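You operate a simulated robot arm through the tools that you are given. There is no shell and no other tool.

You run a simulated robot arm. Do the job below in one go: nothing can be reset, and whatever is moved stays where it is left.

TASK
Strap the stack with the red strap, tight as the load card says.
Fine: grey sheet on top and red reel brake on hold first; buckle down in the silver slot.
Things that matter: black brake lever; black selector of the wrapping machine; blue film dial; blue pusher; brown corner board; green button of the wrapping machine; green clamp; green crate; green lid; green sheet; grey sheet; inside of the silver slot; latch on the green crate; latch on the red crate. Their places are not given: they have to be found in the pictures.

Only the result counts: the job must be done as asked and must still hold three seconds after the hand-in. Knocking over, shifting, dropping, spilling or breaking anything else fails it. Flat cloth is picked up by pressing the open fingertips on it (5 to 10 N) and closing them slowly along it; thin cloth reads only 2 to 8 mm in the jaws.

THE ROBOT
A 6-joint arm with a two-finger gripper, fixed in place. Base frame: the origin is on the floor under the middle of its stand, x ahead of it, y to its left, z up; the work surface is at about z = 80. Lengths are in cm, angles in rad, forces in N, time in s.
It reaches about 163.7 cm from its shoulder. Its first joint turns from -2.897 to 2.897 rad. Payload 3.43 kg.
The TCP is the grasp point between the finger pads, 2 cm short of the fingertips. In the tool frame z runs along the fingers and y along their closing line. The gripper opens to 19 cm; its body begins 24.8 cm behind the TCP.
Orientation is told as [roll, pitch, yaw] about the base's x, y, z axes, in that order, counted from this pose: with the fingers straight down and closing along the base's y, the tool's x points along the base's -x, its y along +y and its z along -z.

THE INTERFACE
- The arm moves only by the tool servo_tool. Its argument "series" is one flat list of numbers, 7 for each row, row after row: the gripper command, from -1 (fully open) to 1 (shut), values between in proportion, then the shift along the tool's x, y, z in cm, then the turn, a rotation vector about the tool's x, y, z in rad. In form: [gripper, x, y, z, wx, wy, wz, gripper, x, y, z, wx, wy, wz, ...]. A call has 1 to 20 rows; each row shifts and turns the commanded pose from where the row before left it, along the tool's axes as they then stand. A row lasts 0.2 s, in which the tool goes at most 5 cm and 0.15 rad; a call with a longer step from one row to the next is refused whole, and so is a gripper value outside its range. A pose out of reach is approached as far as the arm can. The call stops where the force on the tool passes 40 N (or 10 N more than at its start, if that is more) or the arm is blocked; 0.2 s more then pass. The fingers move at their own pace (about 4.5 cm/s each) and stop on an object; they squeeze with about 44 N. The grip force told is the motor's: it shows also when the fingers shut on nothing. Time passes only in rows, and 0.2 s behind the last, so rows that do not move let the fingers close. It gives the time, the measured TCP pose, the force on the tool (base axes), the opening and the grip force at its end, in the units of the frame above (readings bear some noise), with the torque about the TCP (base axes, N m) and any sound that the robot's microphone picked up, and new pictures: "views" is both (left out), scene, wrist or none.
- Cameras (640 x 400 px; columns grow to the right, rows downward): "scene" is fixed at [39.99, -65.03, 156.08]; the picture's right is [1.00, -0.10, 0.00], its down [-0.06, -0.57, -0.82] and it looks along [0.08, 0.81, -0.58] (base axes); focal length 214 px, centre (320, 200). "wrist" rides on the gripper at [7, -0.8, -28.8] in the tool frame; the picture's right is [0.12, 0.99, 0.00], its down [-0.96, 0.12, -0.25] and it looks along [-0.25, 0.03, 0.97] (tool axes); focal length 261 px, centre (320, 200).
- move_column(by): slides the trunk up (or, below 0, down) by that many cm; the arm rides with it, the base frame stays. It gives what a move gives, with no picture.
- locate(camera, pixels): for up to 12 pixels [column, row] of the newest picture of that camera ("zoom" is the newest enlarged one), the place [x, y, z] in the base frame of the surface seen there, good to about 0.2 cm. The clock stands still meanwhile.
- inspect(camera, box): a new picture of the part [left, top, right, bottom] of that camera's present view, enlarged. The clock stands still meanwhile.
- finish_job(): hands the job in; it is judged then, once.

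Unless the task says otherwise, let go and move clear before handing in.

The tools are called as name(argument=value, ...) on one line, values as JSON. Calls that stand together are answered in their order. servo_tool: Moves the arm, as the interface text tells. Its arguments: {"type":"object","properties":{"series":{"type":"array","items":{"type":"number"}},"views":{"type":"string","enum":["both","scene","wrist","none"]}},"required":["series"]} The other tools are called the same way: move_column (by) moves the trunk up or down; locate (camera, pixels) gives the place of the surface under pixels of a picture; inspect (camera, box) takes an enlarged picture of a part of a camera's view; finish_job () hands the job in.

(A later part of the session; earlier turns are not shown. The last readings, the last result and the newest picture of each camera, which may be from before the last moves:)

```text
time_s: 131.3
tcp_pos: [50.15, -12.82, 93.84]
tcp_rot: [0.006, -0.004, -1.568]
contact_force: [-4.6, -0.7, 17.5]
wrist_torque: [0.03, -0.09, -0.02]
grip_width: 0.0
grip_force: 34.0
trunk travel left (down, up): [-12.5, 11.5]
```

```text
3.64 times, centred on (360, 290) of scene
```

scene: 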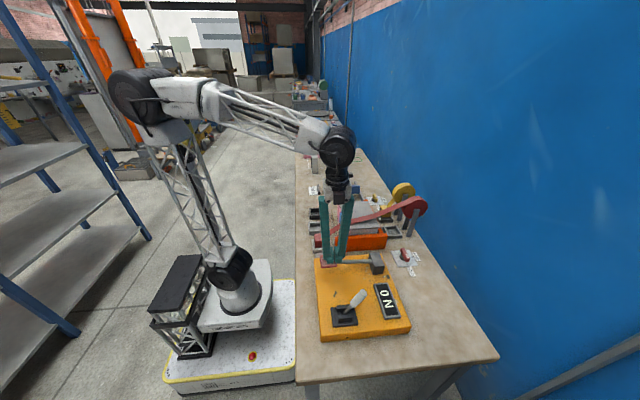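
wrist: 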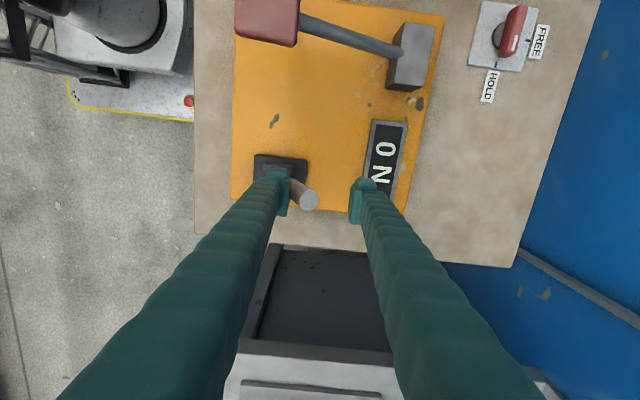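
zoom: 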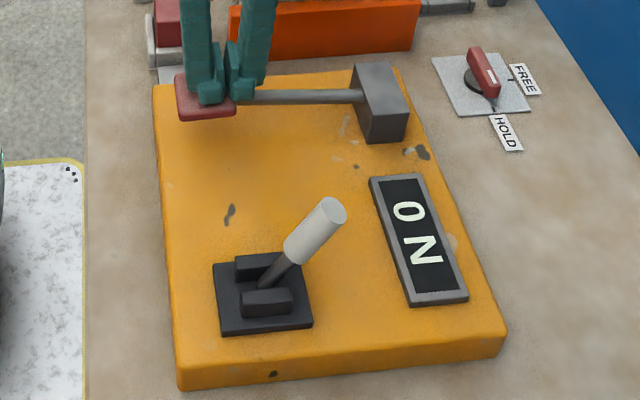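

Still 0 N and no sound, so the strap is probably not latched. I'll let the pad up and go back to the buckle, with the tool turned to yaw 0, to press it down firmly and listen for a click.

servo_tool(series=[1, 0, 0, -1, 0, 0, 0, 1, 0, 0.1, -2, 0, 0, 0, 1, 0, 0.2, -2.5, 0, 0, 0, 1, 0, 0, -4, 0, 0, 0, 1, 0, 0, -4, 0, 0, 0, 1, 0, 0, -4, 0, 0, 0, 1, 4.1, -0.9, 0, 0, 0, 0, 1, 4.1, -0.9, 0, 0, 0, 0, 1, 4.1, -0.9, 0, 0, 0, 0, 1, 4.1, -0.9, 0, 0, 0, 0, 1, 0, 0, 0, 0, 0, 0], views="wrist")

servo_tool(series=[1, 0, 0, 0, 0, 0, -0.1428, 1, 0, 0, 0, 0, 0, -0.1428, 1, 0, 0, 0, 0, 0, -0.1428, 1, 0, 0, 0, 0, 0, -0.1428, 1, 0, 0, 0, 0, 0, -0.1428, 1, 0, 0, 0, 0, 0, -0.1428, 1, 0, 0, 0, 0, 0, -0.1428, 1, 0, 0, 0, 0, 0, -0.1428, 1, 0, 0, 0, 0, 0, -0.1428, 1, 0, 0, 0, 0, 0, -0.1428, 1, 0, 0, 0, 0, 0, -0.1428, 1, 0, 0, 0, 0, 0, 0], views="both")

inspect(camera="wrist", box=[200, 100, 460, 260])

```text
time_s: 133.7
tcp_pos: [46.81, 3.7, 111.29]
tcp_rot: [0.005, 0.0, -1.57]
contact_force: [0.0, 0.3, 0.4]
wrist_torque: [0.02, 0.02, 0.0]
grip_width: 0.0
grip_force: 34.2
trunk travel left (down, up): [-12.5, 11.5]
```

wrist: 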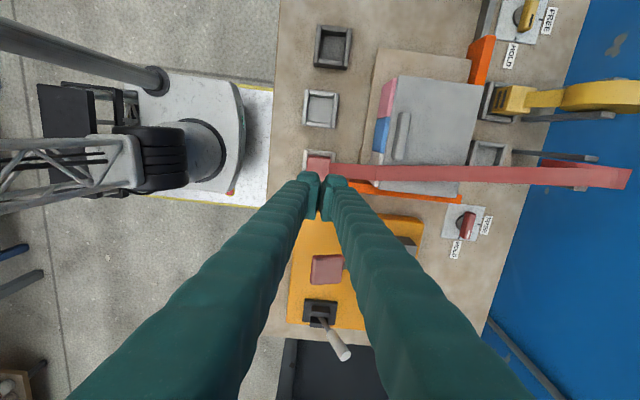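

```text
time_s: 136.3
tcp_pos: [46.59, 3.55, 111.23]
tcp_rot: [-0.003, -0.005, 0.004]
contact_force: [0.3, 0.0, -0.3]
wrist_torque: [0.01, 0.02, 0.02]
grip_width: 0.0
grip_force: 33.8
trunk travel left (down, up): [-12.5, 11.5]
```

scene: 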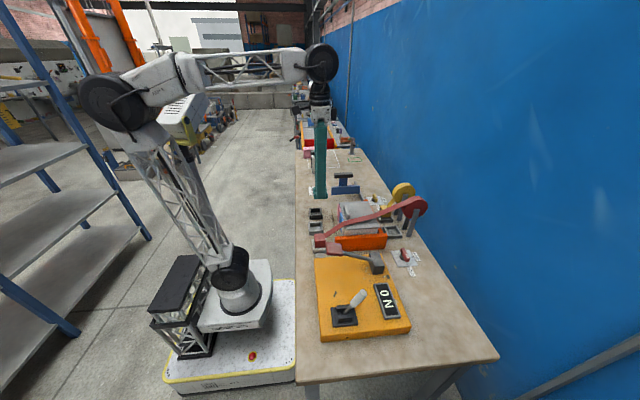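
wrist: 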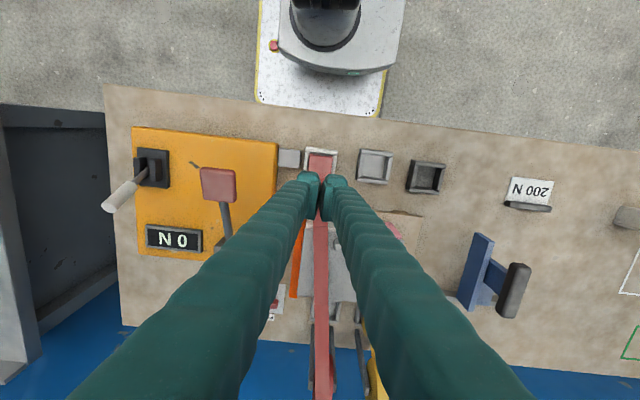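

```text
2.46 times, centred on (330, 180) of wrist
```

zoom: 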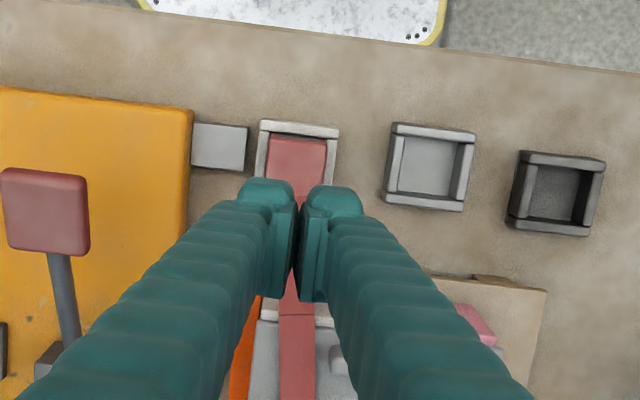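

The tool is at yaw 0 above the buckle. I'll descend with shut fingers and press on the buckle's top.

servo_tool(series=[1, -0.1, 0.1, 4, 0, 0, 0, 1, 0, 0, 4, 0, 0, 0, 1, 0, 0, 4, 0, 0, 0, 1, 0, 0, 4, 0, 0, 0, 1, 0, 0, 4, 0, 0, 0, 1, 0, 0, 1, 0, 0, 0, 1, 0, 0, 0.3, 0, 0, 0, 1, 0, 0, 0.3, 0, 0, 0, 1, 0, 0, 0.2, 0, 0, 0, 1, 0, 0, 0.2, 0, 0, 0, 1, 0, 0, 0.2, 0, 0, 0, 1, 0, 0, 0.2, 0, 0, 0, 1, 0, 0, 0, 0, 0, 0], views="wrist")

```text
time_s: 138.9
tcp_pos: [46.89, 3.7, 89.16]
tcp_rot: [-0.003, -0.01, 0.002]
contact_force: [-7.7, 0.7, 26.5]
wrist_torque: [0.01, 0.32, -0.04]
grip_width: 0.63
grip_force: 34.6
trunk travel left (down, up): [-12.5, 11.5]
stopped in row 12: the force on the tool passed its limit at 45 N (the readings are from after the stop); the commanded pose is now the measured one
```

wrist: 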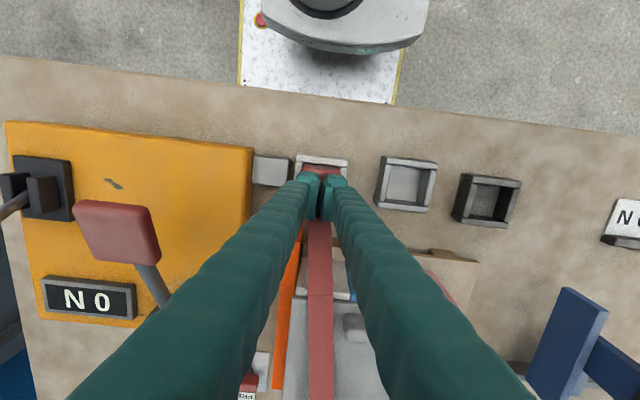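

I pressed to 45 N: the buckle is solidly bottomed, with no click and 0 N on the readout. I'll rise and compare the slot colours against the grey sheet and white parts once more in one picture.

servo_tool(series=[1, 0, 0, -1, 0, 0, 0, 1, 0, 0, -3, 0, 0, 0, 1, 0, 0, -4, 0, 0, 0, 1, 0, 0, -4, 0, 0, 0, 1, -4, 0, -4, 0, 0, 0, 1, -4, 2, 0, 0, 0, 0, 1, -4, 2, 0, 0, 0, 0, 1, -4, 2, 0, 0, 0, 0, 1, -4, 2, 0, 0, 0, 0, 1, 0, 0, 0, 0, 0, 0], views="both")

inspect(camera="wrist", box=[200, 40, 440, 200])

inspect(camera="wrist", box=[240, 50, 360, 140])

```text
refused: row 5 steps farther than a row can; nothing moved
```

```text
2.50 times, centred on (320, 120) of wrist
```

zoom: 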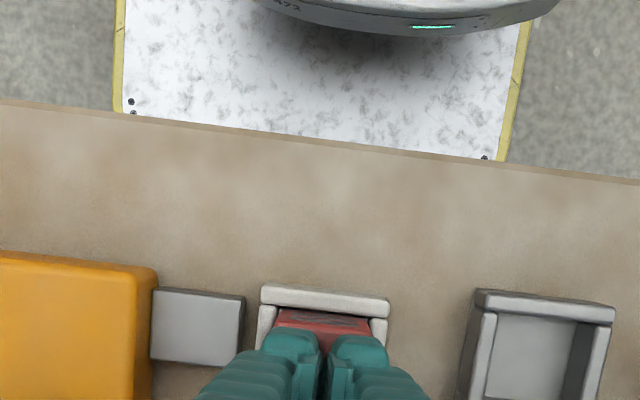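

```text
4.44 times, centred on (300, 95) of wrist
```

zoom: 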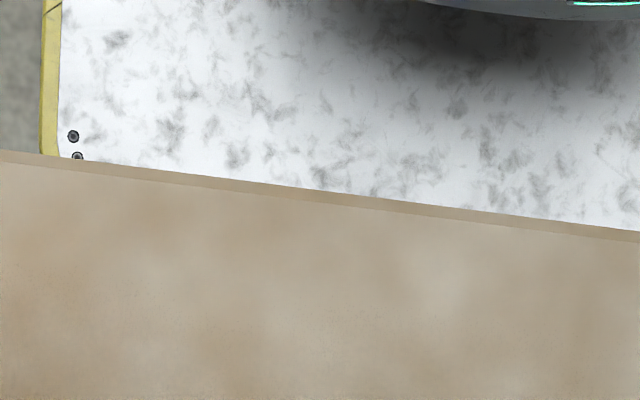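

The move was refused because one row was too long, so nothing moved. I'll repeat it with shorter rows.

servo_tool(series=[1, 0, 0, -1, 0, 0, 0, 1, 0, 0, -3, 0, 0, 0, 1, 0, 0, -4, 0, 0, 0, 1, 0, 0, -4, 0, 0, 0, 1, 0, 0, -4, 0, 0, 0, 1, 0, 0, -4, 0, 0, 0, 1, -4, 2, 0, 0, 0, 0, 1, -4, 2, 0, 0, 0, 0, 1, -4, 2, 0, 0, 0, 0, 1, -4, 2, 0, 0, 0, 0, 1, 0, 0, 0, 0, 0, 0], views="both")

inspect(camera="wrist", box=[200, 60, 440, 210])

inspect(camera="wrist", box=[240, 60, 360, 150])

```text
time_s: 141.3
tcp_pos: [62.78, 11.79, 109.19]
tcp_rot: [-0.001, -0.008, 0.002]
contact_force: [0.1, 0.1, -0.1]
wrist_torque: [0.0, 0.04, 0.0]
grip_width: 0.02
grip_force: 34.8
trunk travel left (down, up): [-12.5, 11.5]
```

scene: 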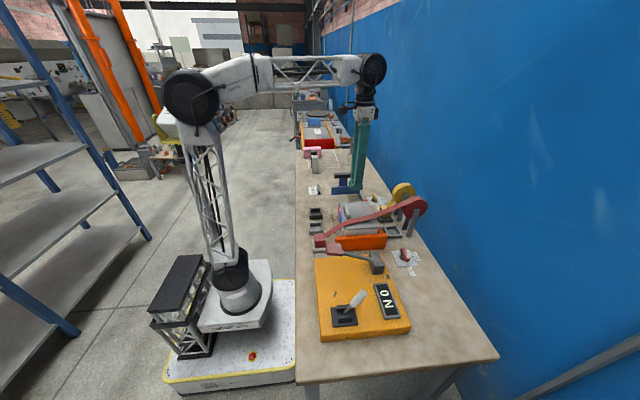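
wrist: 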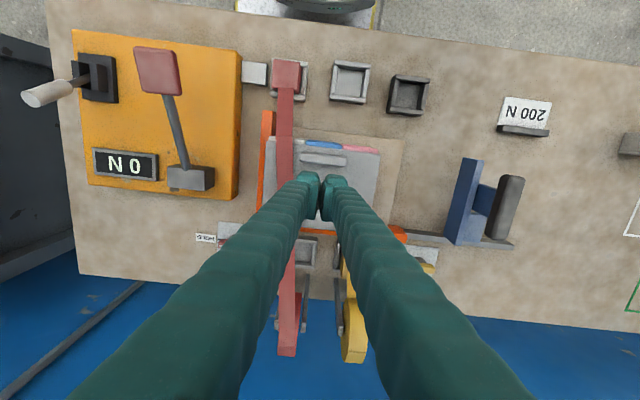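

```text
2.67 times, centred on (320, 135) of wrist
```

zoom: 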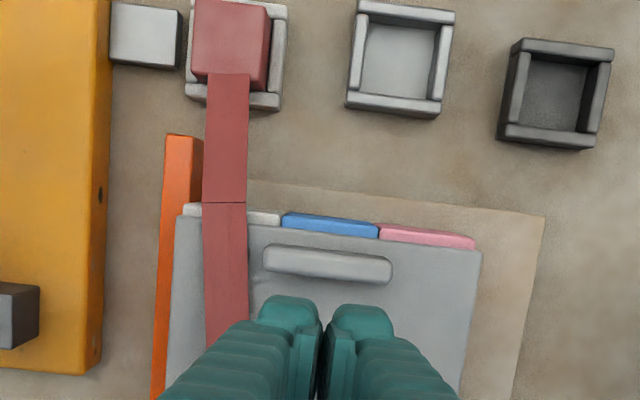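

```text
4.44 times, centred on (300, 105) of wrist
```

zoom: 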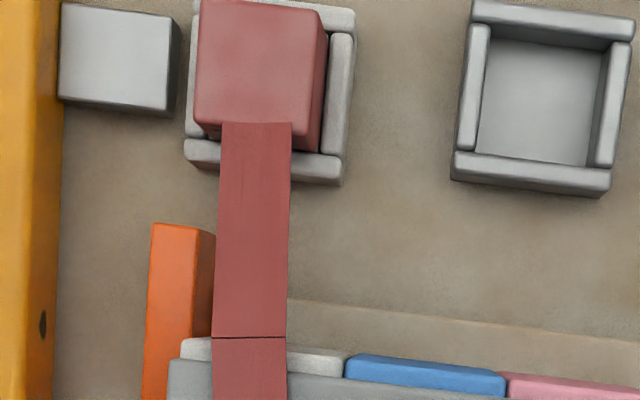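

In this light the light slot is clearly darker than the white box, which supports it being the silver one, linked to the tensioner. Before doubting the slot, I'll give the pale lever several full cycles in a row without touching the pad. I'll move there and turn the fork first.

servo_tool(series=[0.316, 0.74, -4.73, -0.2, 0, 0, 0, 0.316, 0.74, -4.73, -0.2, 0, 0, 0, 0.316, 0.74, -4.73, -0.2, 0, 0, 0, 0.316, 0.74, -4.73, -0.2, 0, 0, 0, 0.316, 0.74, -4.73, -0.2, 0, 0, 0, 0.316, 0.74, -4.73, -0.2, 0, 0, 0, 0.316, 0.74, -4.73, -0.2, 0, 0, 0, 0.316, 0.74, -4.73, -0.2, 0, 0, 0, 0.316, 0.74, -4.73, -0.2, 0, 0, 0, 0.316, 0, 0, 0, 0, 0, 0.1428, 0.316, 0, 0, 0, 0, 0, 0.1428, 0.316, 0, 0, 0, 0, 0, 0.1428, 0.316, 0, 0, 0, 0, 0, 0.1428, 0.316, 0, 0, 0, 0, 0, 0.1428, 0.316, 0, 0, 0, 0, 0, 0.1428, 0.316, 0, 0, 0, 0, 0, 0.1428, 0.316, 0, 0, 0, 0, 0, 0.1428, 0.316, 0, 0, 0, 0, 0, 0.1428, 0.316, 0, 0, 0, 0, 0, 0.1428, 0.316, 0, 0, 0, 0, 0, 0.1428], views="both")

```text
time_s: 145.5
tcp_pos: [56.24, -30.7, 110.91]
tcp_rot: [0.009, -0.002, -1.569]
contact_force: [0.7, 0.5, -0.3]
wrist_torque: [-0.01, -0.01, -0.02]
grip_width: 6.5
grip_force: 0.0
trunk travel left (down, up): [-12.5, 11.5]
```

scene: 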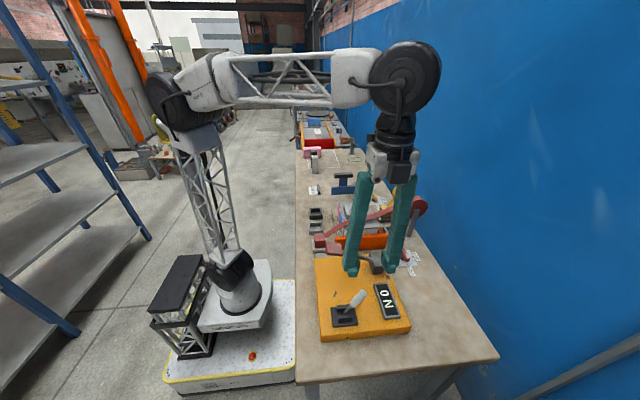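
wrist: 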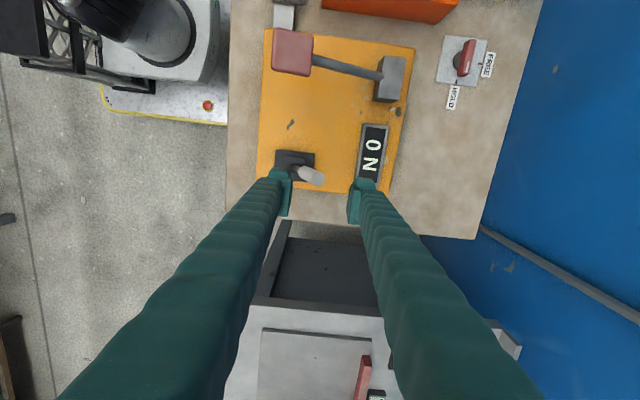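

The fork is above the lever. I'll descend and make one full cycle back and forth at a brisker pace.

servo_tool(series=[0.316, 0, 0, 4, 0, 0, 0, 0.316, 0, 0, 4, 0, 0, 0, 0.316, 0, 0, 4, 0, 0, 0, 0.316, 0, 0, 1.9, 0, 0, 0, 0.316, 0, -2, 0, 0, 0, 0, 0.316, 0, -2.5, 0, 0, 0, 0, 0.316, 0, -2.5, 0, 0, 0, 0, 0.316, 0, -2.5, 0, 0, 0, 0, 0.316, 0, -1.5, 0, 0, 0, 0, 0.316, 0, -0.4, 0, 0, 0, 0, 0.316, 0, 2, 0, 0, 0, 0, 0.316, 0, 2.5, 0, 0, 0, 0, 0.316, 0, 2.5, 0, 0, 0, 0, 0.316, 0, 2.5, 0, 0, 0, 0, 0.316, 0, 1.8, 0, 0, 0, 0, 0.316, 0, 0.8, 0, 0, 0, 0, 0.316, 0, 0, 0, 0, 0, 0], views="both")

```text
time_s: 149.1
tcp_pos: [57.09, -30.83, 97.1]
tcp_rot: [0.008, -0.003, -1.568]
contact_force: [-0.4, 0.1, -0.4]
wrist_torque: [-0.01, 0.01, -0.02]
grip_width: 6.51
grip_force: 0.5
trunk travel left (down, up): [-12.5, 11.5]
```

scene: 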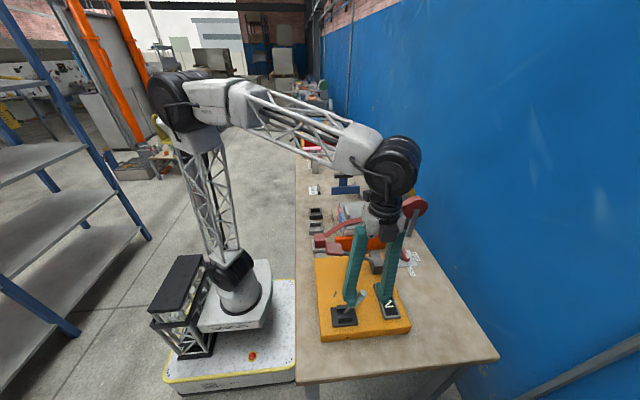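
wrist: 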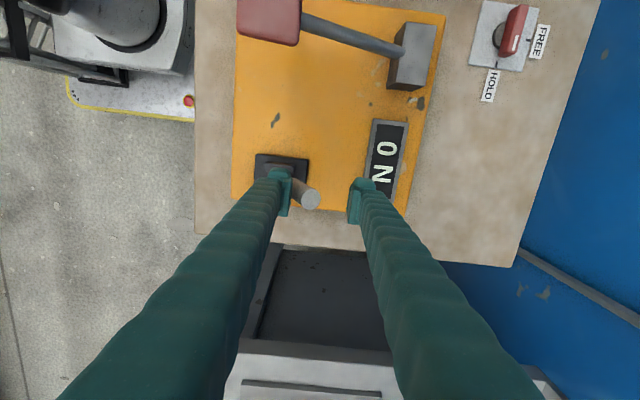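

Still 0 N after repeated strokes. Either the brake isn't really holding or this slot isn't the live one. I can test the brake directly by lifting the buckle and pulling the strap gently against it, so I'll rise and go back to the buckle.

servo_tool(series=[0.316, 0, -0.7, 0, 0, 0, 0, 0.316, 0, 0, -4, 0, 0, 0, 0.316, 0, 0, -4, 0, 0, 0, 0.316, 0, 0, -4, 0, 0, 0, 0.316, 0, 0, -2, 0, 0, 0, 0.3, 4.6, -1.2, 0, 0, 0, 0, 0.3, 4.6, -1.2, 0, 0, 0, 0, 0.3, 4.6, -1.2, 0, 0, 0, 0, 0.3, 4.6, -1.2, 0, 0, 0, 0, 0.3, 4.6, -1.2, 0, 0, 0, 0, 0.3, 4.6, -1.2, 0, 0, 0, 0, 0.3, 4.6, -1.2, 0, 0, 0, 0, 0.3, 2.3, -1.1, 0, 0, 0, 0, 0.3, 0, 0, 0, 0, 0, 0], views="none")

servo_tool(series=[0.3, 0, 0, 0, 0, 0, -0.1428, 0.3, 0, 0, 0, 0, 0, -0.1428, 0.3, 0, 0, 0, 0, 0, -0.1428, 0.3, 0, 0, 0, 0, 0, -0.1428, 0.3, 0, 0, 0, 0, 0, -0.1428, 0.3, 0, 0, 0, 0, 0, -0.1428, 0.3, 0, 0, 0, 0, 0, -0.1428, 0.3, 0, 0, 0, 0, 0, -0.1428, 0.3, 0, 0, 0, 0, 0, -0.1428, 0.3, 0, 0, 0, 0, 0, -0.1428, 0.3, 0, 0, 0, 0, 0, -0.1428, 0.3, 0, 0, 0, 0, 0, 0], views="both")

```text
time_s: 152.1
tcp_pos: [46.48, 3.73, 111.04]
tcp_rot: [0.009, -0.002, -1.569]
contact_force: [-0.8, -0.1, -0.1]
wrist_torque: [0.0, -0.02, 0.0]
grip_width: 6.66
grip_force: 0.1
trunk travel left (down, up): [-12.5, 11.5]
```

```text
time_s: 154.7
tcp_pos: [46.59, 3.63, 111.04]
tcp_rot: [-0.002, -0.01, 0.002]
contact_force: [0.7, -0.5, -0.2]
wrist_torque: [0.0, -0.03, -0.01]
grip_width: 6.65
grip_force: 0.1
trunk travel left (down, up): [-12.5, 11.5]
```

scene: 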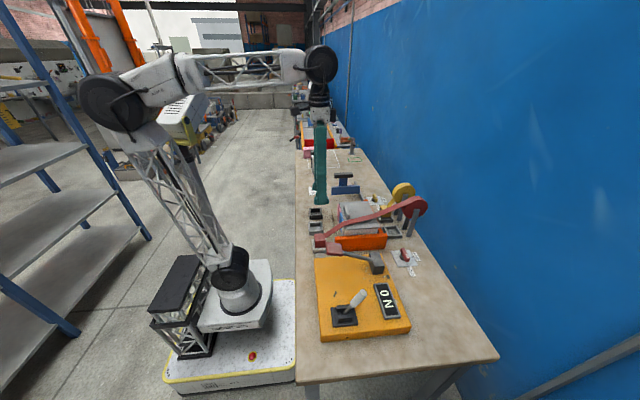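
wrist: 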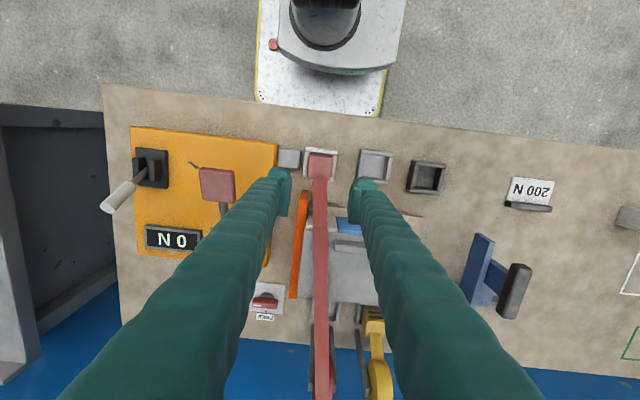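

I'm above the buckle at yaw 0. I'll go down around it and close.

servo_tool(series=[0.3, -0.2, 0, 4, 0, 0, 0, 0.3, 0, 0, 4, 0, 0, 0, 0.3, 0, 0, 4, 0, 0, 0, 0.3, 0, 0, 4, 0, 0, 0, 0.3, 0, 0, 4, 0, 0, 0, 0.3, 0, 0, 2.5, 0, 0, 0, 0.3, 0, 0, 1.5, 0, 0, 0, 0.3, 0, 0, 1.1, 0, 0, 0, 0.3, 0, 0, 0, 0, 0, 0, 1, 0, 0, 0, 0, 0, 0, 1, 0, 0, 0, 0, 0, 0, 1, 0, 0, 0, 0, 0, 0, 1, 0, 0, 0, 0, 0, 0], views="wrist")

```text
time_s: 157.5
tcp_pos: [47.05, 3.61, 85.89]
tcp_rot: [-0.002, -0.009, 0.003]
contact_force: [-0.2, 0.1, -0.8]
wrist_torque: [-0.01, 0.01, -0.01]
grip_width: 4.67
grip_force: 43.8
trunk travel left (down, up): [-12.5, 11.5]
```

wrist: 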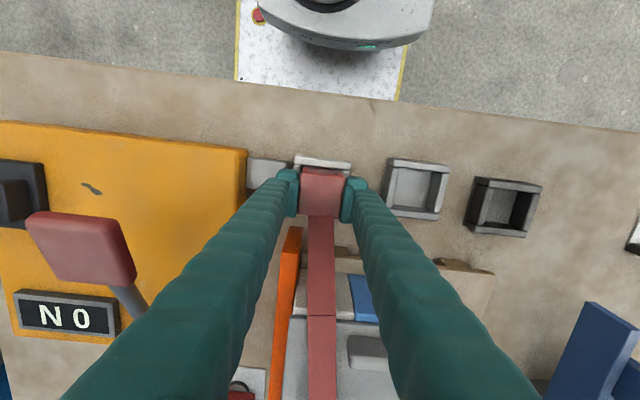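

The buckle is gripped again. I'll lift it slowly and watch for any resistance.

servo_tool(series=[1, 0, 0, -0.2, 0, 0, 0, 1, 0, 0, -0.2, 0, 0, 0, 1, 0, 0, -0.2, 0, 0, 0, 1, 0, 0, -0.2, 0, 0, 0, 1, 0, 0, 0, 0, 0, 0], views="wrist")

```text
time_s: 158.7
tcp_pos: [46.96, 3.54, 86.7]
tcp_rot: [0.0, -0.008, 0.002]
contact_force: [0.4, -0.7, -1.1]
wrist_torque: [-0.02, 0.0, 0.01]
grip_width: 4.65
grip_force: 43.8
trunk travel left (down, up): [-12.5, 11.5]
```

wrist: 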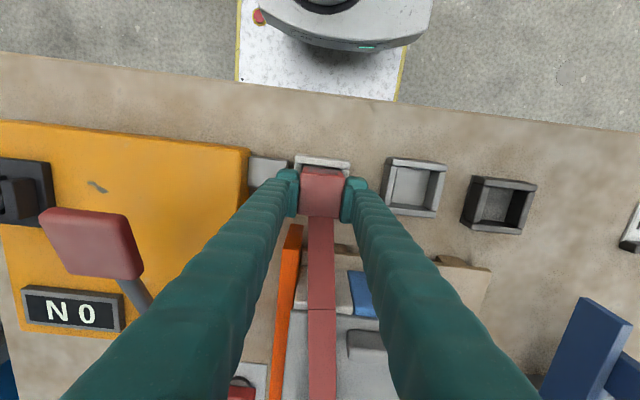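

It lifts without any resistance, so it was not latched there. I'll raise it clear of the walls and pull gently toward −x to test the brake.

servo_tool(series=[1, 0, 0, -0.5, 0, 0, 0, 1, 0, 0, -1, 0, 0, 0, 1, 0, 0, -1, 0, 0, 0, 1, 0, 0, -1.5, 0, 0, 0, 1, 0, 0, -1, 0, 0, 0, 1, 0, 0, 0, 0, 0, 0, 1, 0.4, 0, 0, 0, 0, 0, 1, 0.4, 0, 0, 0, 0, 0, 1, 0.4, 0, 0, 0, 0, 0, 1, 0, 0, 0, 0, 0, 0], views="scene")

```text
time_s: 160.9
tcp_pos: [45.8, 3.63, 91.64]
tcp_rot: [-0.002, -0.009, 0.001]
contact_force: [0.4, 0.6, -1.7]
wrist_torque: [0.03, 0.02, -0.02]
grip_width: 4.66
grip_force: 44.1
trunk travel left (down, up): [-12.5, 11.5]
```

scene: 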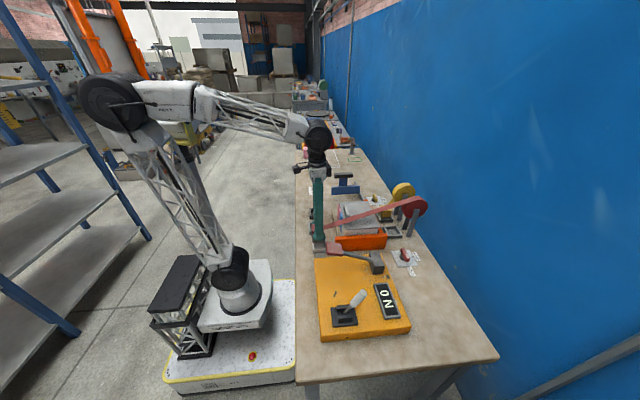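

No force yet; geometrically there are about 0.5 cm of slack left. I'll pull 2 cm more in small steps.

servo_tool(series=[1, 0.4, 0, 0, 0, 0, 0, 1, 0.4, 0, 0, 0, 0, 0, 1, 0.4, 0, 0, 0, 0, 0, 1, 0.4, 0, 0, 0, 0, 0, 1, 0.4, 0, 0, 0, 0, 0, 1, 0, 0, 0, 0, 0, 0], views="scene")

inspect(camera="scene", box=[300, 190, 440, 280])

```text
time_s: 162.3
tcp_pos: [43.77, 3.61, 91.65]
tcp_rot: [-0.004, -0.008, 0.001]
contact_force: [-0.1, -0.2, -1.3]
wrist_torque: [0.0, 0.0, -0.02]
grip_width: 4.66
grip_force: 44.0
trunk travel left (down, up): [-12.5, 11.5]
```

scene: 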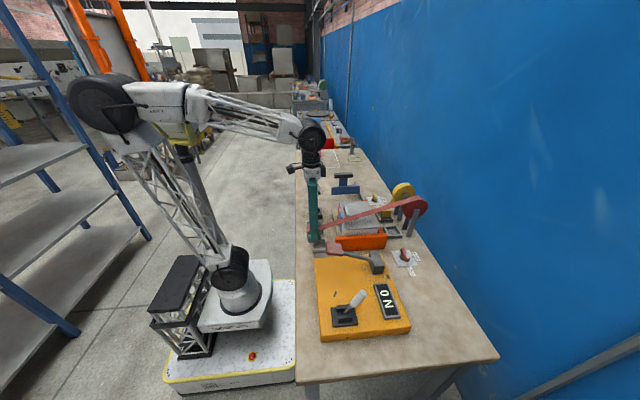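

```text
4.44 times, centred on (370, 235) of scene
```

zoom: 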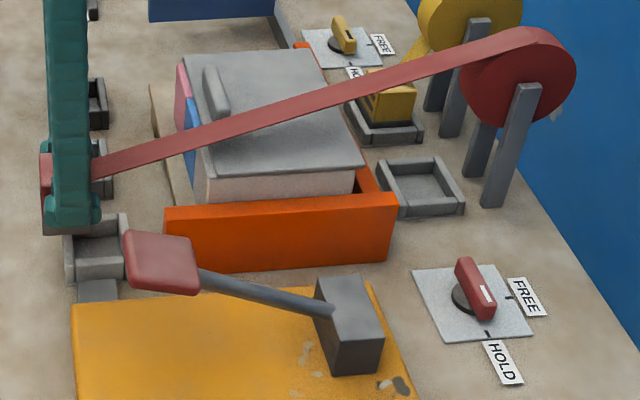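

Even 2 cm past the strap's length there is no pull, so the strap shows no physical resistance and this can't decide it. The middle slot also looks metallic, so I'll measure it as an alternative.

servo_tool(series=[1, -1, 0, -2, 0, 0, 0, 1, -1.8, 0, -3, 0, 0, 0, 1, 0, 0, -4, 0, 0, 0, 1, 0, 0, 0, 0, 0, 0], views="wrist")

inspect(camera="wrist", box=[250, 120, 470, 230])

```text
time_s: 163.3
tcp_pos: [46.4, 3.69, 100.68]
tcp_rot: [-0.002, -0.007, 0.002]
contact_force: [-0.4, 0.1, -1.0]
wrist_torque: [0.0, -0.01, 0.01]
grip_width: 4.65
grip_force: 44.0
trunk travel left (down, up): [-12.5, 11.5]
```

wrist: 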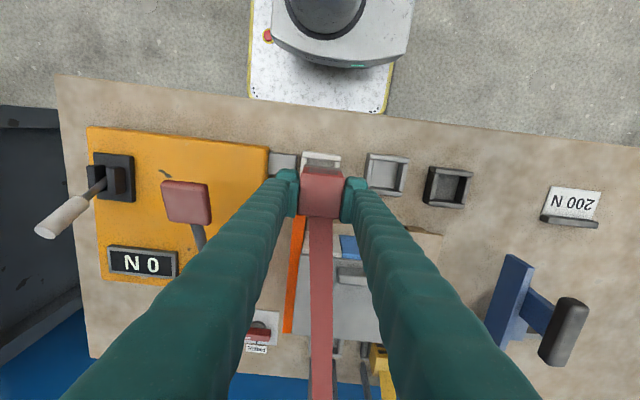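

```text
2.91 times, centred on (360, 175) of wrist
```

zoom: 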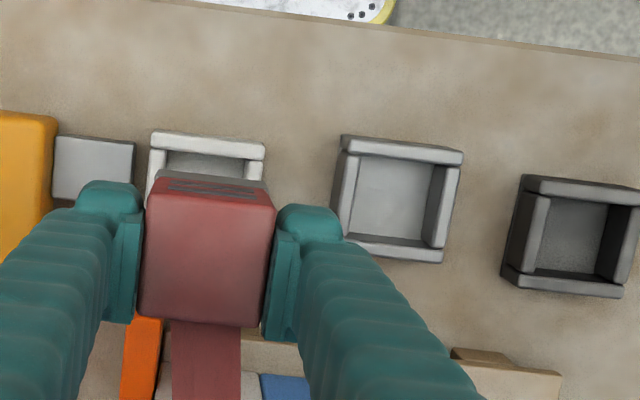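

I'll locate the middle slot's walls precisely.

locate(camera="wrist", pixels=[[387, 157], [369, 172], [404, 176], [386, 191], [386, 175], [374, 170], [397, 173], [367, 154], [408, 160], [402, 195], [319, 157], [445, 185]])

inspect(camera="wrist", box=[355, 145, 415, 205])

```text
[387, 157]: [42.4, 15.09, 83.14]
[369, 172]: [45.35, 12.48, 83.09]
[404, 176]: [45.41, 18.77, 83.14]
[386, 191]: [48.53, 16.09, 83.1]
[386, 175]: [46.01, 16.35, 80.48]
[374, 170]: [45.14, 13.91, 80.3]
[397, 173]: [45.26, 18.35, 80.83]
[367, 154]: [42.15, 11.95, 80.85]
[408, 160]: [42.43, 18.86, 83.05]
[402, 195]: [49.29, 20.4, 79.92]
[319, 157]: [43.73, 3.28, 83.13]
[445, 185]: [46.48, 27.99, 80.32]
```

```text
6.67 times, centred on (385, 175) of wrist
```

zoom: 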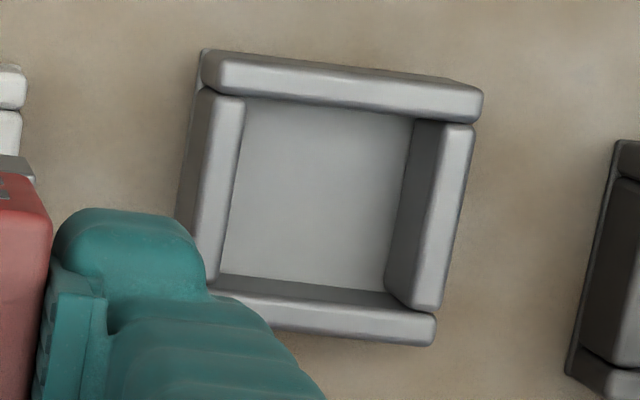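

In this close view the middle slot is shiny silver metal while the first slot's frame (zoom 10,90) is plainly white. So the middle slot, centred near (45.4,15.5), is the silver one, and I'll carry the buckle there.

servo_tool(series=[1, 0, 1.2, 0, 0, 0, 0, 1, 0.2, 2, 0, 0, 0, 0, 1, 0.2, 2, 0, 0, 0, 0, 1, 0.2, 2, 0, 0, 0, 0, 1, 0.2, 2, 0, 0, 0, 0, 1, 0.2, 1.5, 0, 0, 0, 0, 1, 0, 1, 0, 0, 0, 0, 1, 0, 0, 0, 0, 0, 0], views="both")

inspect(camera="wrist", box=[250, 130, 390, 240])

```text
time_s: 165.1
tcp_pos: [45.46, 15.32, 100.78]
tcp_rot: [-0.002, -0.009, 0.002]
contact_force: [-0.6, 0.4, -1.9]
wrist_torque: [0.02, 0.02, 0.05]
grip_width: 4.65
grip_force: 44.1
trunk travel left (down, up): [-12.5, 11.5]
```

scene: 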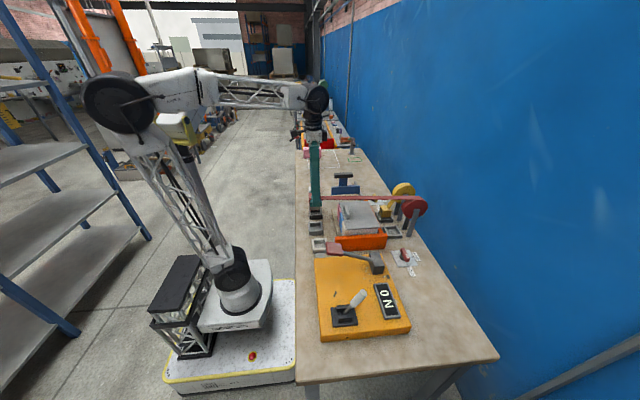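
wrist: 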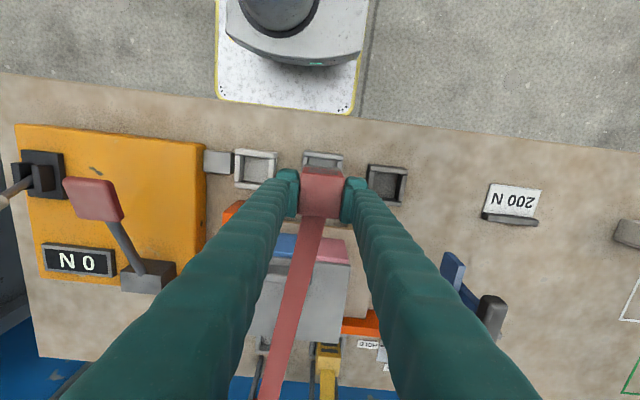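

```text
3.64 times, centred on (320, 185) of wrist
```

zoom: 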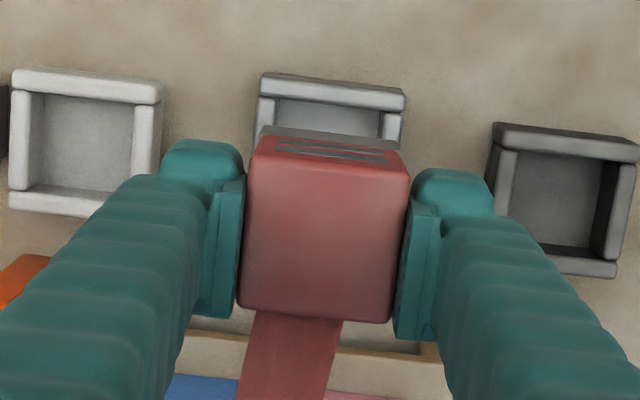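

The buckle is over the middle slot. I'll descend to just above its walls and check alignment.

servo_tool(series=[1, 0, 0, 1.5, 0, 0, 0, 1, 0, 0, 2, 0, 0, 0, 1, 0, 0, 2, 0, 0, 0, 1, 0, 0, 2, 0, 0, 0, 1, 0, 0, 1.5, 0, 0, 0, 1, 0, 0, 1, 0, 0, 0, 1, 0, 0, 0.6, 0, 0, 0, 1, 0, 0, 0, 0, 0, 0], views="wrist")

inspect(camera="wrist", box=[250, 140, 390, 240])

locate(camera="wrist", pixels=[[298, 166], [302, 166], [305, 170], [320, 170], [338, 172], [341, 171], [343, 172], [320, 160], [322, 166], [296, 160], [345, 165]])

```text
time_s: 166.9
tcp_pos: [45.66, 15.43, 89.9]
tcp_rot: [-0.002, -0.01, 0.002]
contact_force: [-0.3, -0.2, -0.9]
wrist_torque: [0.01, 0.0, -0.01]
grip_width: 4.66
grip_force: 43.4
trunk travel left (down, up): [-12.5, 11.5]
```

wrist: 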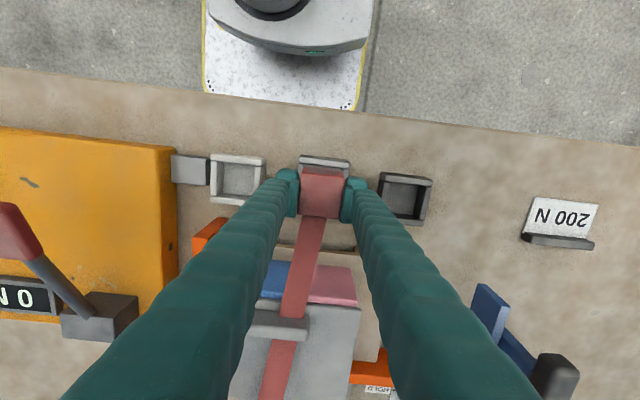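

```text
4.00 times, centred on (320, 190) of wrist
```

zoom: 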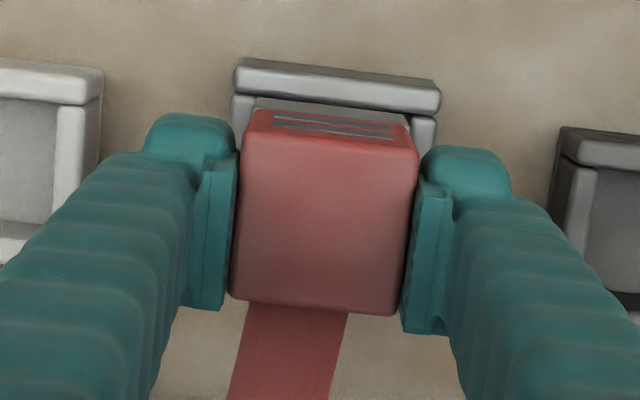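

```text
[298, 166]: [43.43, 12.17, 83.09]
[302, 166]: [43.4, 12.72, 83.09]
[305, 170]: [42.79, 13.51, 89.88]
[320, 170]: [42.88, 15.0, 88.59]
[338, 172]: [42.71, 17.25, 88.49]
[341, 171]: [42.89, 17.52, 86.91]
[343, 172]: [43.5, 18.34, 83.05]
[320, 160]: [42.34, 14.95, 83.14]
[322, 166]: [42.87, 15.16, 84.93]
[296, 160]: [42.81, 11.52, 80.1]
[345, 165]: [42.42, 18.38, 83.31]
```

The first slot is plainly white next to this metallic one. The buckle sits about 0.5 cm toward −x in the grip, so I'll shift +0.25 cm in x and descend slowly into the slot.

servo_tool(series=[1, -0.25, 0, 0.3, 0, 0, 0, 1, 0, 0, 0.4, 0, 0, 0, 1, 0, 0, 0.4, 0, 0, 0, 1, 0, 0, 0.3, 0, 0, 0, 1, 0, 0, 0.3, 0, 0, 0, 1, 0, 0, 0.2, 0, 0, 0, 1, 0, 0, 0, 0, 0, 0], views="none")

```text
time_s: 168.5
tcp_pos: [45.88, 15.32, 88.22]
tcp_rot: [-0.003, -0.008, 0.001]
contact_force: [0.7, 1.7, -0.6]
wrist_torque: [0.11, -0.03, -0.03]
grip_width: 4.68
grip_force: 43.4
trunk travel left (down, up): [-12.5, 11.5]
```

The bottom is at the wall tops with almost no load. I'll continue down in small steps.

servo_tool(series=[1, 0, 0, 0.2, 0, 0, 0, 1, 0, 0, 0.2, 0, 0, 0, 1, 0, 0, 0.2, 0, 0, 0, 1, 0, 0, 0.2, 0, 0, 0, 1, 0, 0, 0.2, 0, 0, 0, 1, 0, 0, 0, 0, 0, 0], views="none")

```text
time_s: 169.9
tcp_pos: [45.91, 15.32, 87.11]
tcp_rot: [-0.002, -0.008, 0.0]
contact_force: [0.1, 3.1, -0.1]
wrist_torque: [0.13, 0.01, -0.08]
grip_width: 4.66
grip_force: 43.5
trunk travel left (down, up): [-12.5, 11.5]
```

It slides in cleanly. I'll take it down to the floor and listen.

servo_tool(series=[1, 0, 0.03, 0.2, 0, 0, 0, 1, 0, 0, 0.2, 0, 0, 0, 1, 0, 0, 0.2, 0, 0, 0, 1, 0, 0, 0.2, 0, 0, 0, 1, 0, 0, 0.2, 0, 0, 0, 1, 0, 0, 0.15, 0, 0, 0, 1, 0, 0, 0.1, 0, 0, 0, 1, 0, 0, 0, 0, 0, 0], views="both")

```text
time_s: 171.7
tcp_pos: [45.93, 15.35, 85.79]
tcp_rot: [-0.001, -0.01, 0.001]
contact_force: [-0.4, 3.4, 1.4]
wrist_torque: [0.02, -0.01, -0.07]
grip_width: 4.66
grip_force: 44.0
trunk travel left (down, up): [-12.5, 11.5]
```

scene: 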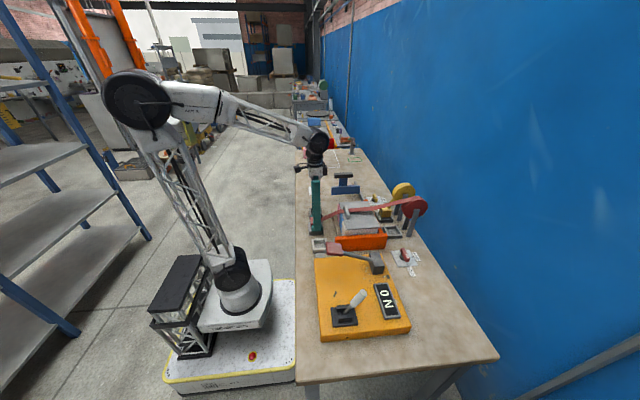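
wrist: 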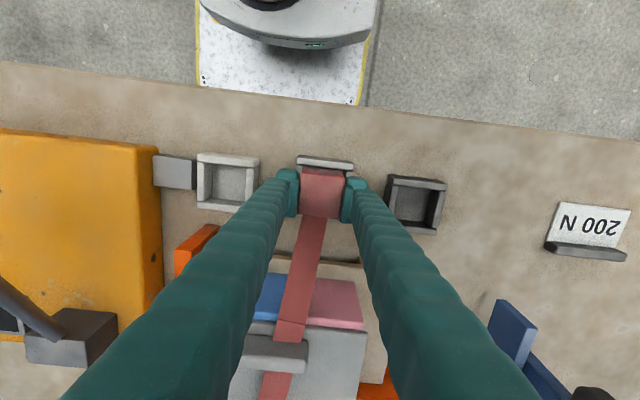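

Nearly bottomed with light contact. I'll press slightly more.

servo_tool(series=[1, 0, 0, 0.1, 0, 0, 0, 1, 0, 0, 0.1, 0, 0, 0, 1, 0, 0, 0, 0, 0, 0], views="none")

```text
time_s: 172.5
tcp_pos: [45.83, 15.26, 85.8]
tcp_rot: [-0.001, -0.012, 0.003]
contact_force: [-3.2, -0.3, 40.1]
wrist_torque: [0.04, 0.32, -0.01]
grip_width: 4.68
grip_force: 44.4
trunk travel left (down, up): [-12.5, 11.5]
```

It is bottomed at 40 N with no click. Before releasing, I'll test for a latch with a small lift.

servo_tool(series=[1, 0, 0, -0.2, 0, 0, 0, 1, 0, 0, -0.15, 0, 0, 0, 1, 0, 0, -0.15, 0, 0, 0, 1, 0, 0, 0, 0, 0, 0], views="none")

```text
time_s: 173.5
tcp_pos: [45.85, 15.39, 86.17]
tcp_rot: [-0.002, -0.007, 0.001]
contact_force: [-0.1, 1.2, -1.5]
wrist_torque: [0.08, 0.03, 0.0]
grip_width: 4.67
grip_force: 44.4
trunk travel left (down, up): [-12.5, 11.5]
```

No latch here either, so the slots don't latch by themselves. I'll set it down, release, and test the machine with the buckle in this slot.

servo_tool(series=[1, 0, 0, 0.2, 0, 0, 0, 1, 0, 0, 0.15, 0, 0, 0, 1, 0, 0, 0, 0, 0, 0, 0.5, 0, 0, 0, 0, 0, 0, 0.3, 0, 0, 0, 0, 0, 0, 0.3, 0, 0, 0, 0, 0, 0, 0.3, 0, 0, -0.5, 0, 0, 0, 0.3, 0, 0, -1, 0, 0, 0, 0.3, 0, 0, -2, 0, 0, 0, 0.3, 0, 0, -4, 0, 0, 0, 0.3, 0, 0, -4, 0, 0, 0, 0.3, 0, 0, -4, 0, 0, 0, 0.3, 0, 0, -4, 0, 0, 0, 0.3, 0, 0, -4, 0, 0, 0, 0.3, 0, 0, -1.5, 0, 0, 0, 0.3, 0, 0, 0, 0, 0, 0], views="both")

inspect(camera="scene", box=[300, 190, 440, 280])

```text
time_s: 176.9
tcp_pos: [45.63, 15.37, 110.91]
tcp_rot: [-0.001, -0.008, 0.003]
contact_force: [-0.3, 0.5, -0.5]
wrist_torque: [0.0, -0.02, 0.02]
grip_width: 6.65
grip_force: 0.1
trunk travel left (down, up): [-12.5, 11.5]
```

scene: 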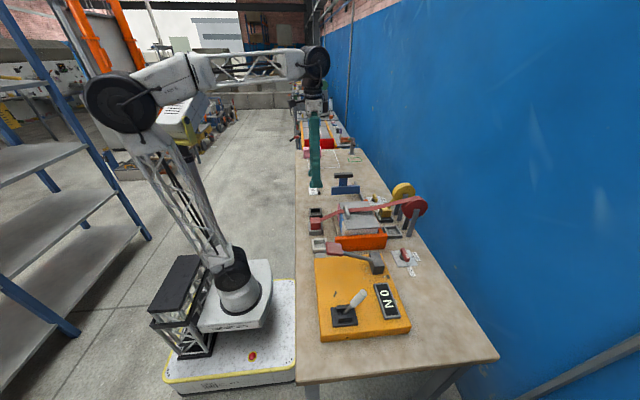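
wrist: 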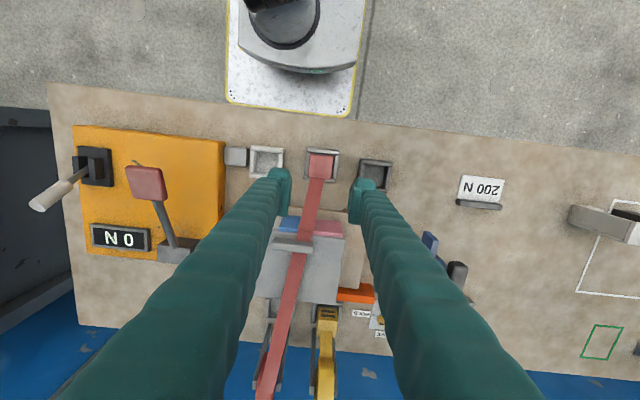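

```text
4.44 times, centred on (370, 235) of scene
```

zoom: 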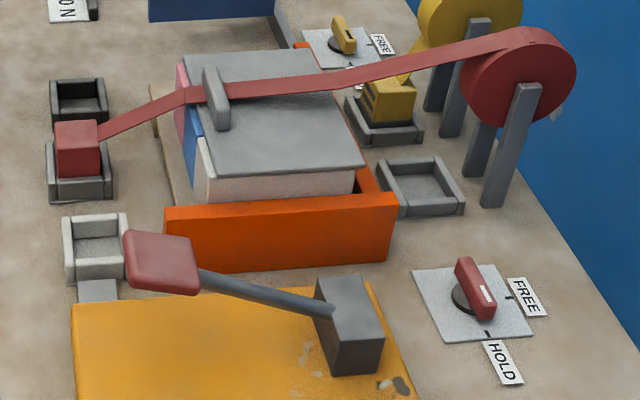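

The buckle sits in the middle slot. I'll now press the pad fully, with the lever at +x, and read the gauge.

servo_tool(series=[1, -0.67, -4.03, 0, 0, 0, 0, 1, -0.67, -4.03, 0, 0, 0, 0, 1, -0.67, -4.03, 0, 0, 0, 0, 1, -0.67, -4.03, 0, 0, 0, 0, 1, -0.67, -4.03, 0, 0, 0, 0, 1, -0.67, -4.03, 0, 0, 0, 0, 1, -0.67, -4.03, 0, 0, 0, 0, 1, 0, 0, 3, 0, 0, 0, 1, 0, 0, 4, 0, 0, 0, 1, 0, 0, 3.2, 0, 0, 0, 1, 0, 0, 1, 0, 0, 0, 1, 0.1, 0, 1, 0, 0, 0, 1, 0.1, 0, 1, 0, 0, 0, 1, 0.1, 0, 1, 0, 0, 0, 1, 0.1, 0, 1, 0, 0, 0, 1, 0, 0, 0.8, 0, 0, 0, 1, 0, 0, 0.5, 0, 0, 0, 1, 0, 0, 0, 0, 0, 0], views="scene")

inspect(camera="scene", box=[305, 235, 415, 345])

```text
time_s: 180.7
tcp_pos: [50.14, -12.79, 94.53]
tcp_rot: [-0.001, -0.008, 0.001]
contact_force: [-2.8, -1.3, 6.8]
wrist_torque: [0.01, -0.06, 0.02]
grip_width: 0.61
grip_force: 34.4
trunk travel left (down, up): [-12.5, 11.5]
```

scene: 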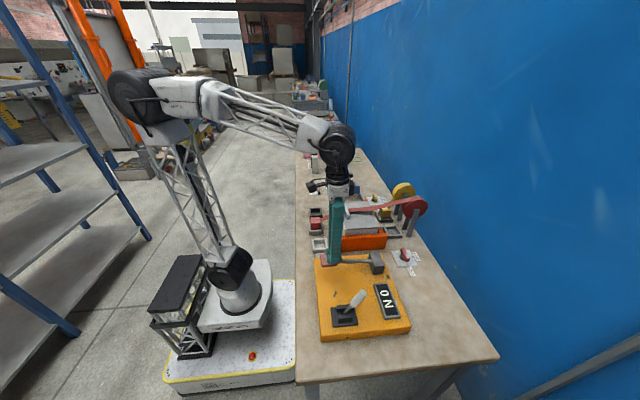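

```text
3.64 times, centred on (360, 290) of scene
```

zoom: 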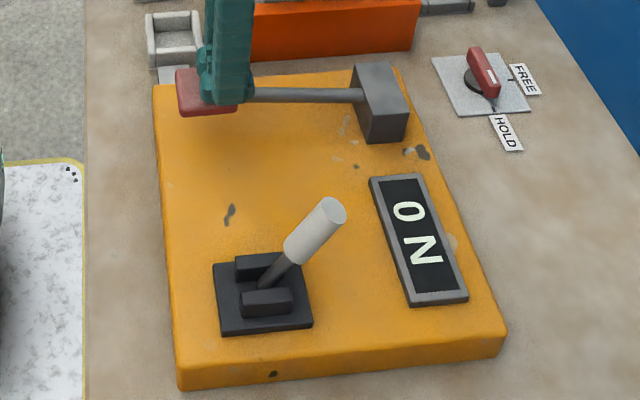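

Just short of the bottom with 0 N shown. I'll press the last half centimetre to the stop.

servo_tool(series=[1, 0, 0, 0.4, 0, 0, 0, 1, 0, 0, 0.3, 0, 0, 0, 1, 0, 0, 0, 0, 0, 0], views="scene")

inspect(camera="scene", box=[305, 235, 415, 345])

```text
time_s: 181.5
tcp_pos: [49.87, -12.87, 93.91]
tcp_rot: [-0.003, -0.009, -0.001]
contact_force: [-6.4, -1.1, 28.4]
wrist_torque: [0.03, -0.14, 0.0]
grip_width: 0.57
grip_force: 34.8
trunk travel left (down, up): [-12.5, 11.5]
```

scene: 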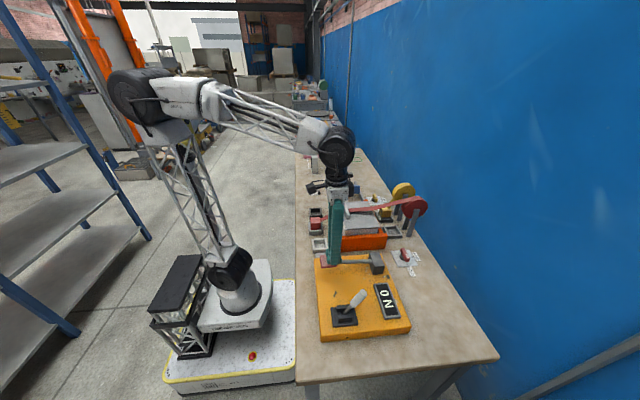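

```text
3.64 times, centred on (360, 290) of scene
```

zoom: 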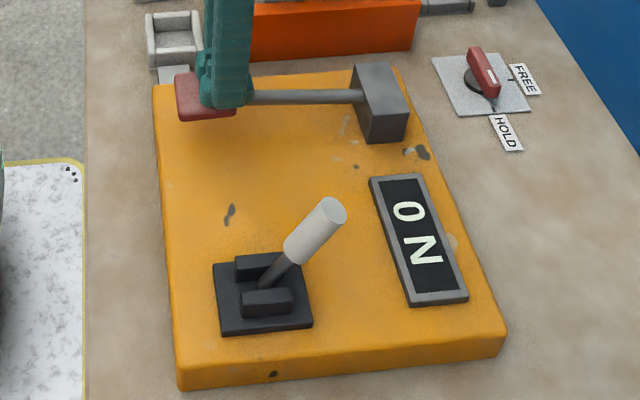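

Pad fully down still gives 0 N. Next I'll try the pale lever's strokes with the buckle in this slot: rise, turn the fork and go there.

servo_tool(series=[1, 0, 0, -1, 0, 0, 0, 1, -0.1, 0, -2, 0, 0, 0, 1, -0.2, 0, -3, 0, 0, 0, 1, 0, 0, -4, 0, 0, 0, 1, 0, 0, -4, 0, 0, 0, 0.316, 0, 0, -3, 0, 0, 0, 0.316, -1.4, -4.5, 0, 0, 0, 0, 0.316, -1.4, -4.5, 0, 0, 0, 0, 0.316, -1.4, -4.5, 0, 0, 0, 0, 0.316, -1.6, -4.5, 0, 0, 0, 0], views="none")

servo_tool(series=[0.316, 0, 0, 0, 0, 0, 0.1428, 0.316, 0, 0, 0, 0, 0, 0.1428, 0.316, 0, 0, 0, 0, 0, 0.1428, 0.316, 0, 0, 0, 0, 0, 0.1428, 0.316, 0, 0, 0, 0, 0, 0.1428, 0.316, 0, 0, 0, 0, 0, 0.1428, 0.316, 0, 0, 0, 0, 0, 0.1428, 0.316, 0, 0, 0, 0, 0, 0.1428, 0.316, 0, 0, 0, 0, 0, 0.1428, 0.316, 0, 0, 0, 0, 0, 0.1428, 0.316, 0, 0, 0, 0, 0, 0.1428, 0.316, 0, 0, 0, 0, 0, 0], views="both")

```text
time_s: 183.7
tcp_pos: [56.28, -30.75, 110.92]
tcp_rot: [-0.001, -0.008, 0.0]
contact_force: [-1.0, 0.3, 0.8]
wrist_torque: [-0.22, -0.13, -0.03]
grip_width: 6.5
grip_force: 0.2
trunk travel left (down, up): [-12.5, 11.5]
```

```text
time_s: 186.3
tcp_pos: [56.09, -30.81, 110.88]
tcp_rot: [0.01, -0.002, -1.572]
contact_force: [-0.3, 0.6, 0.1]
wrist_torque: [0.01, -0.04, 0.02]
grip_width: 6.48
grip_force: 0.1
trunk travel left (down, up): [-12.5, 11.5]
```

scene: 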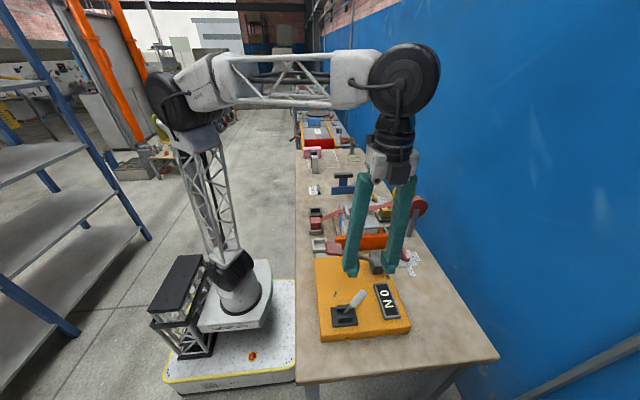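
wrist: 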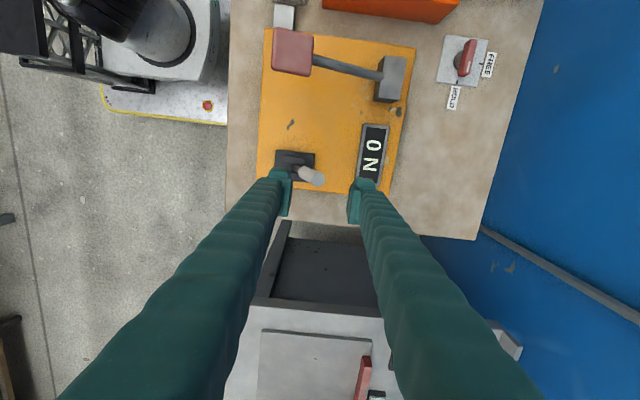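

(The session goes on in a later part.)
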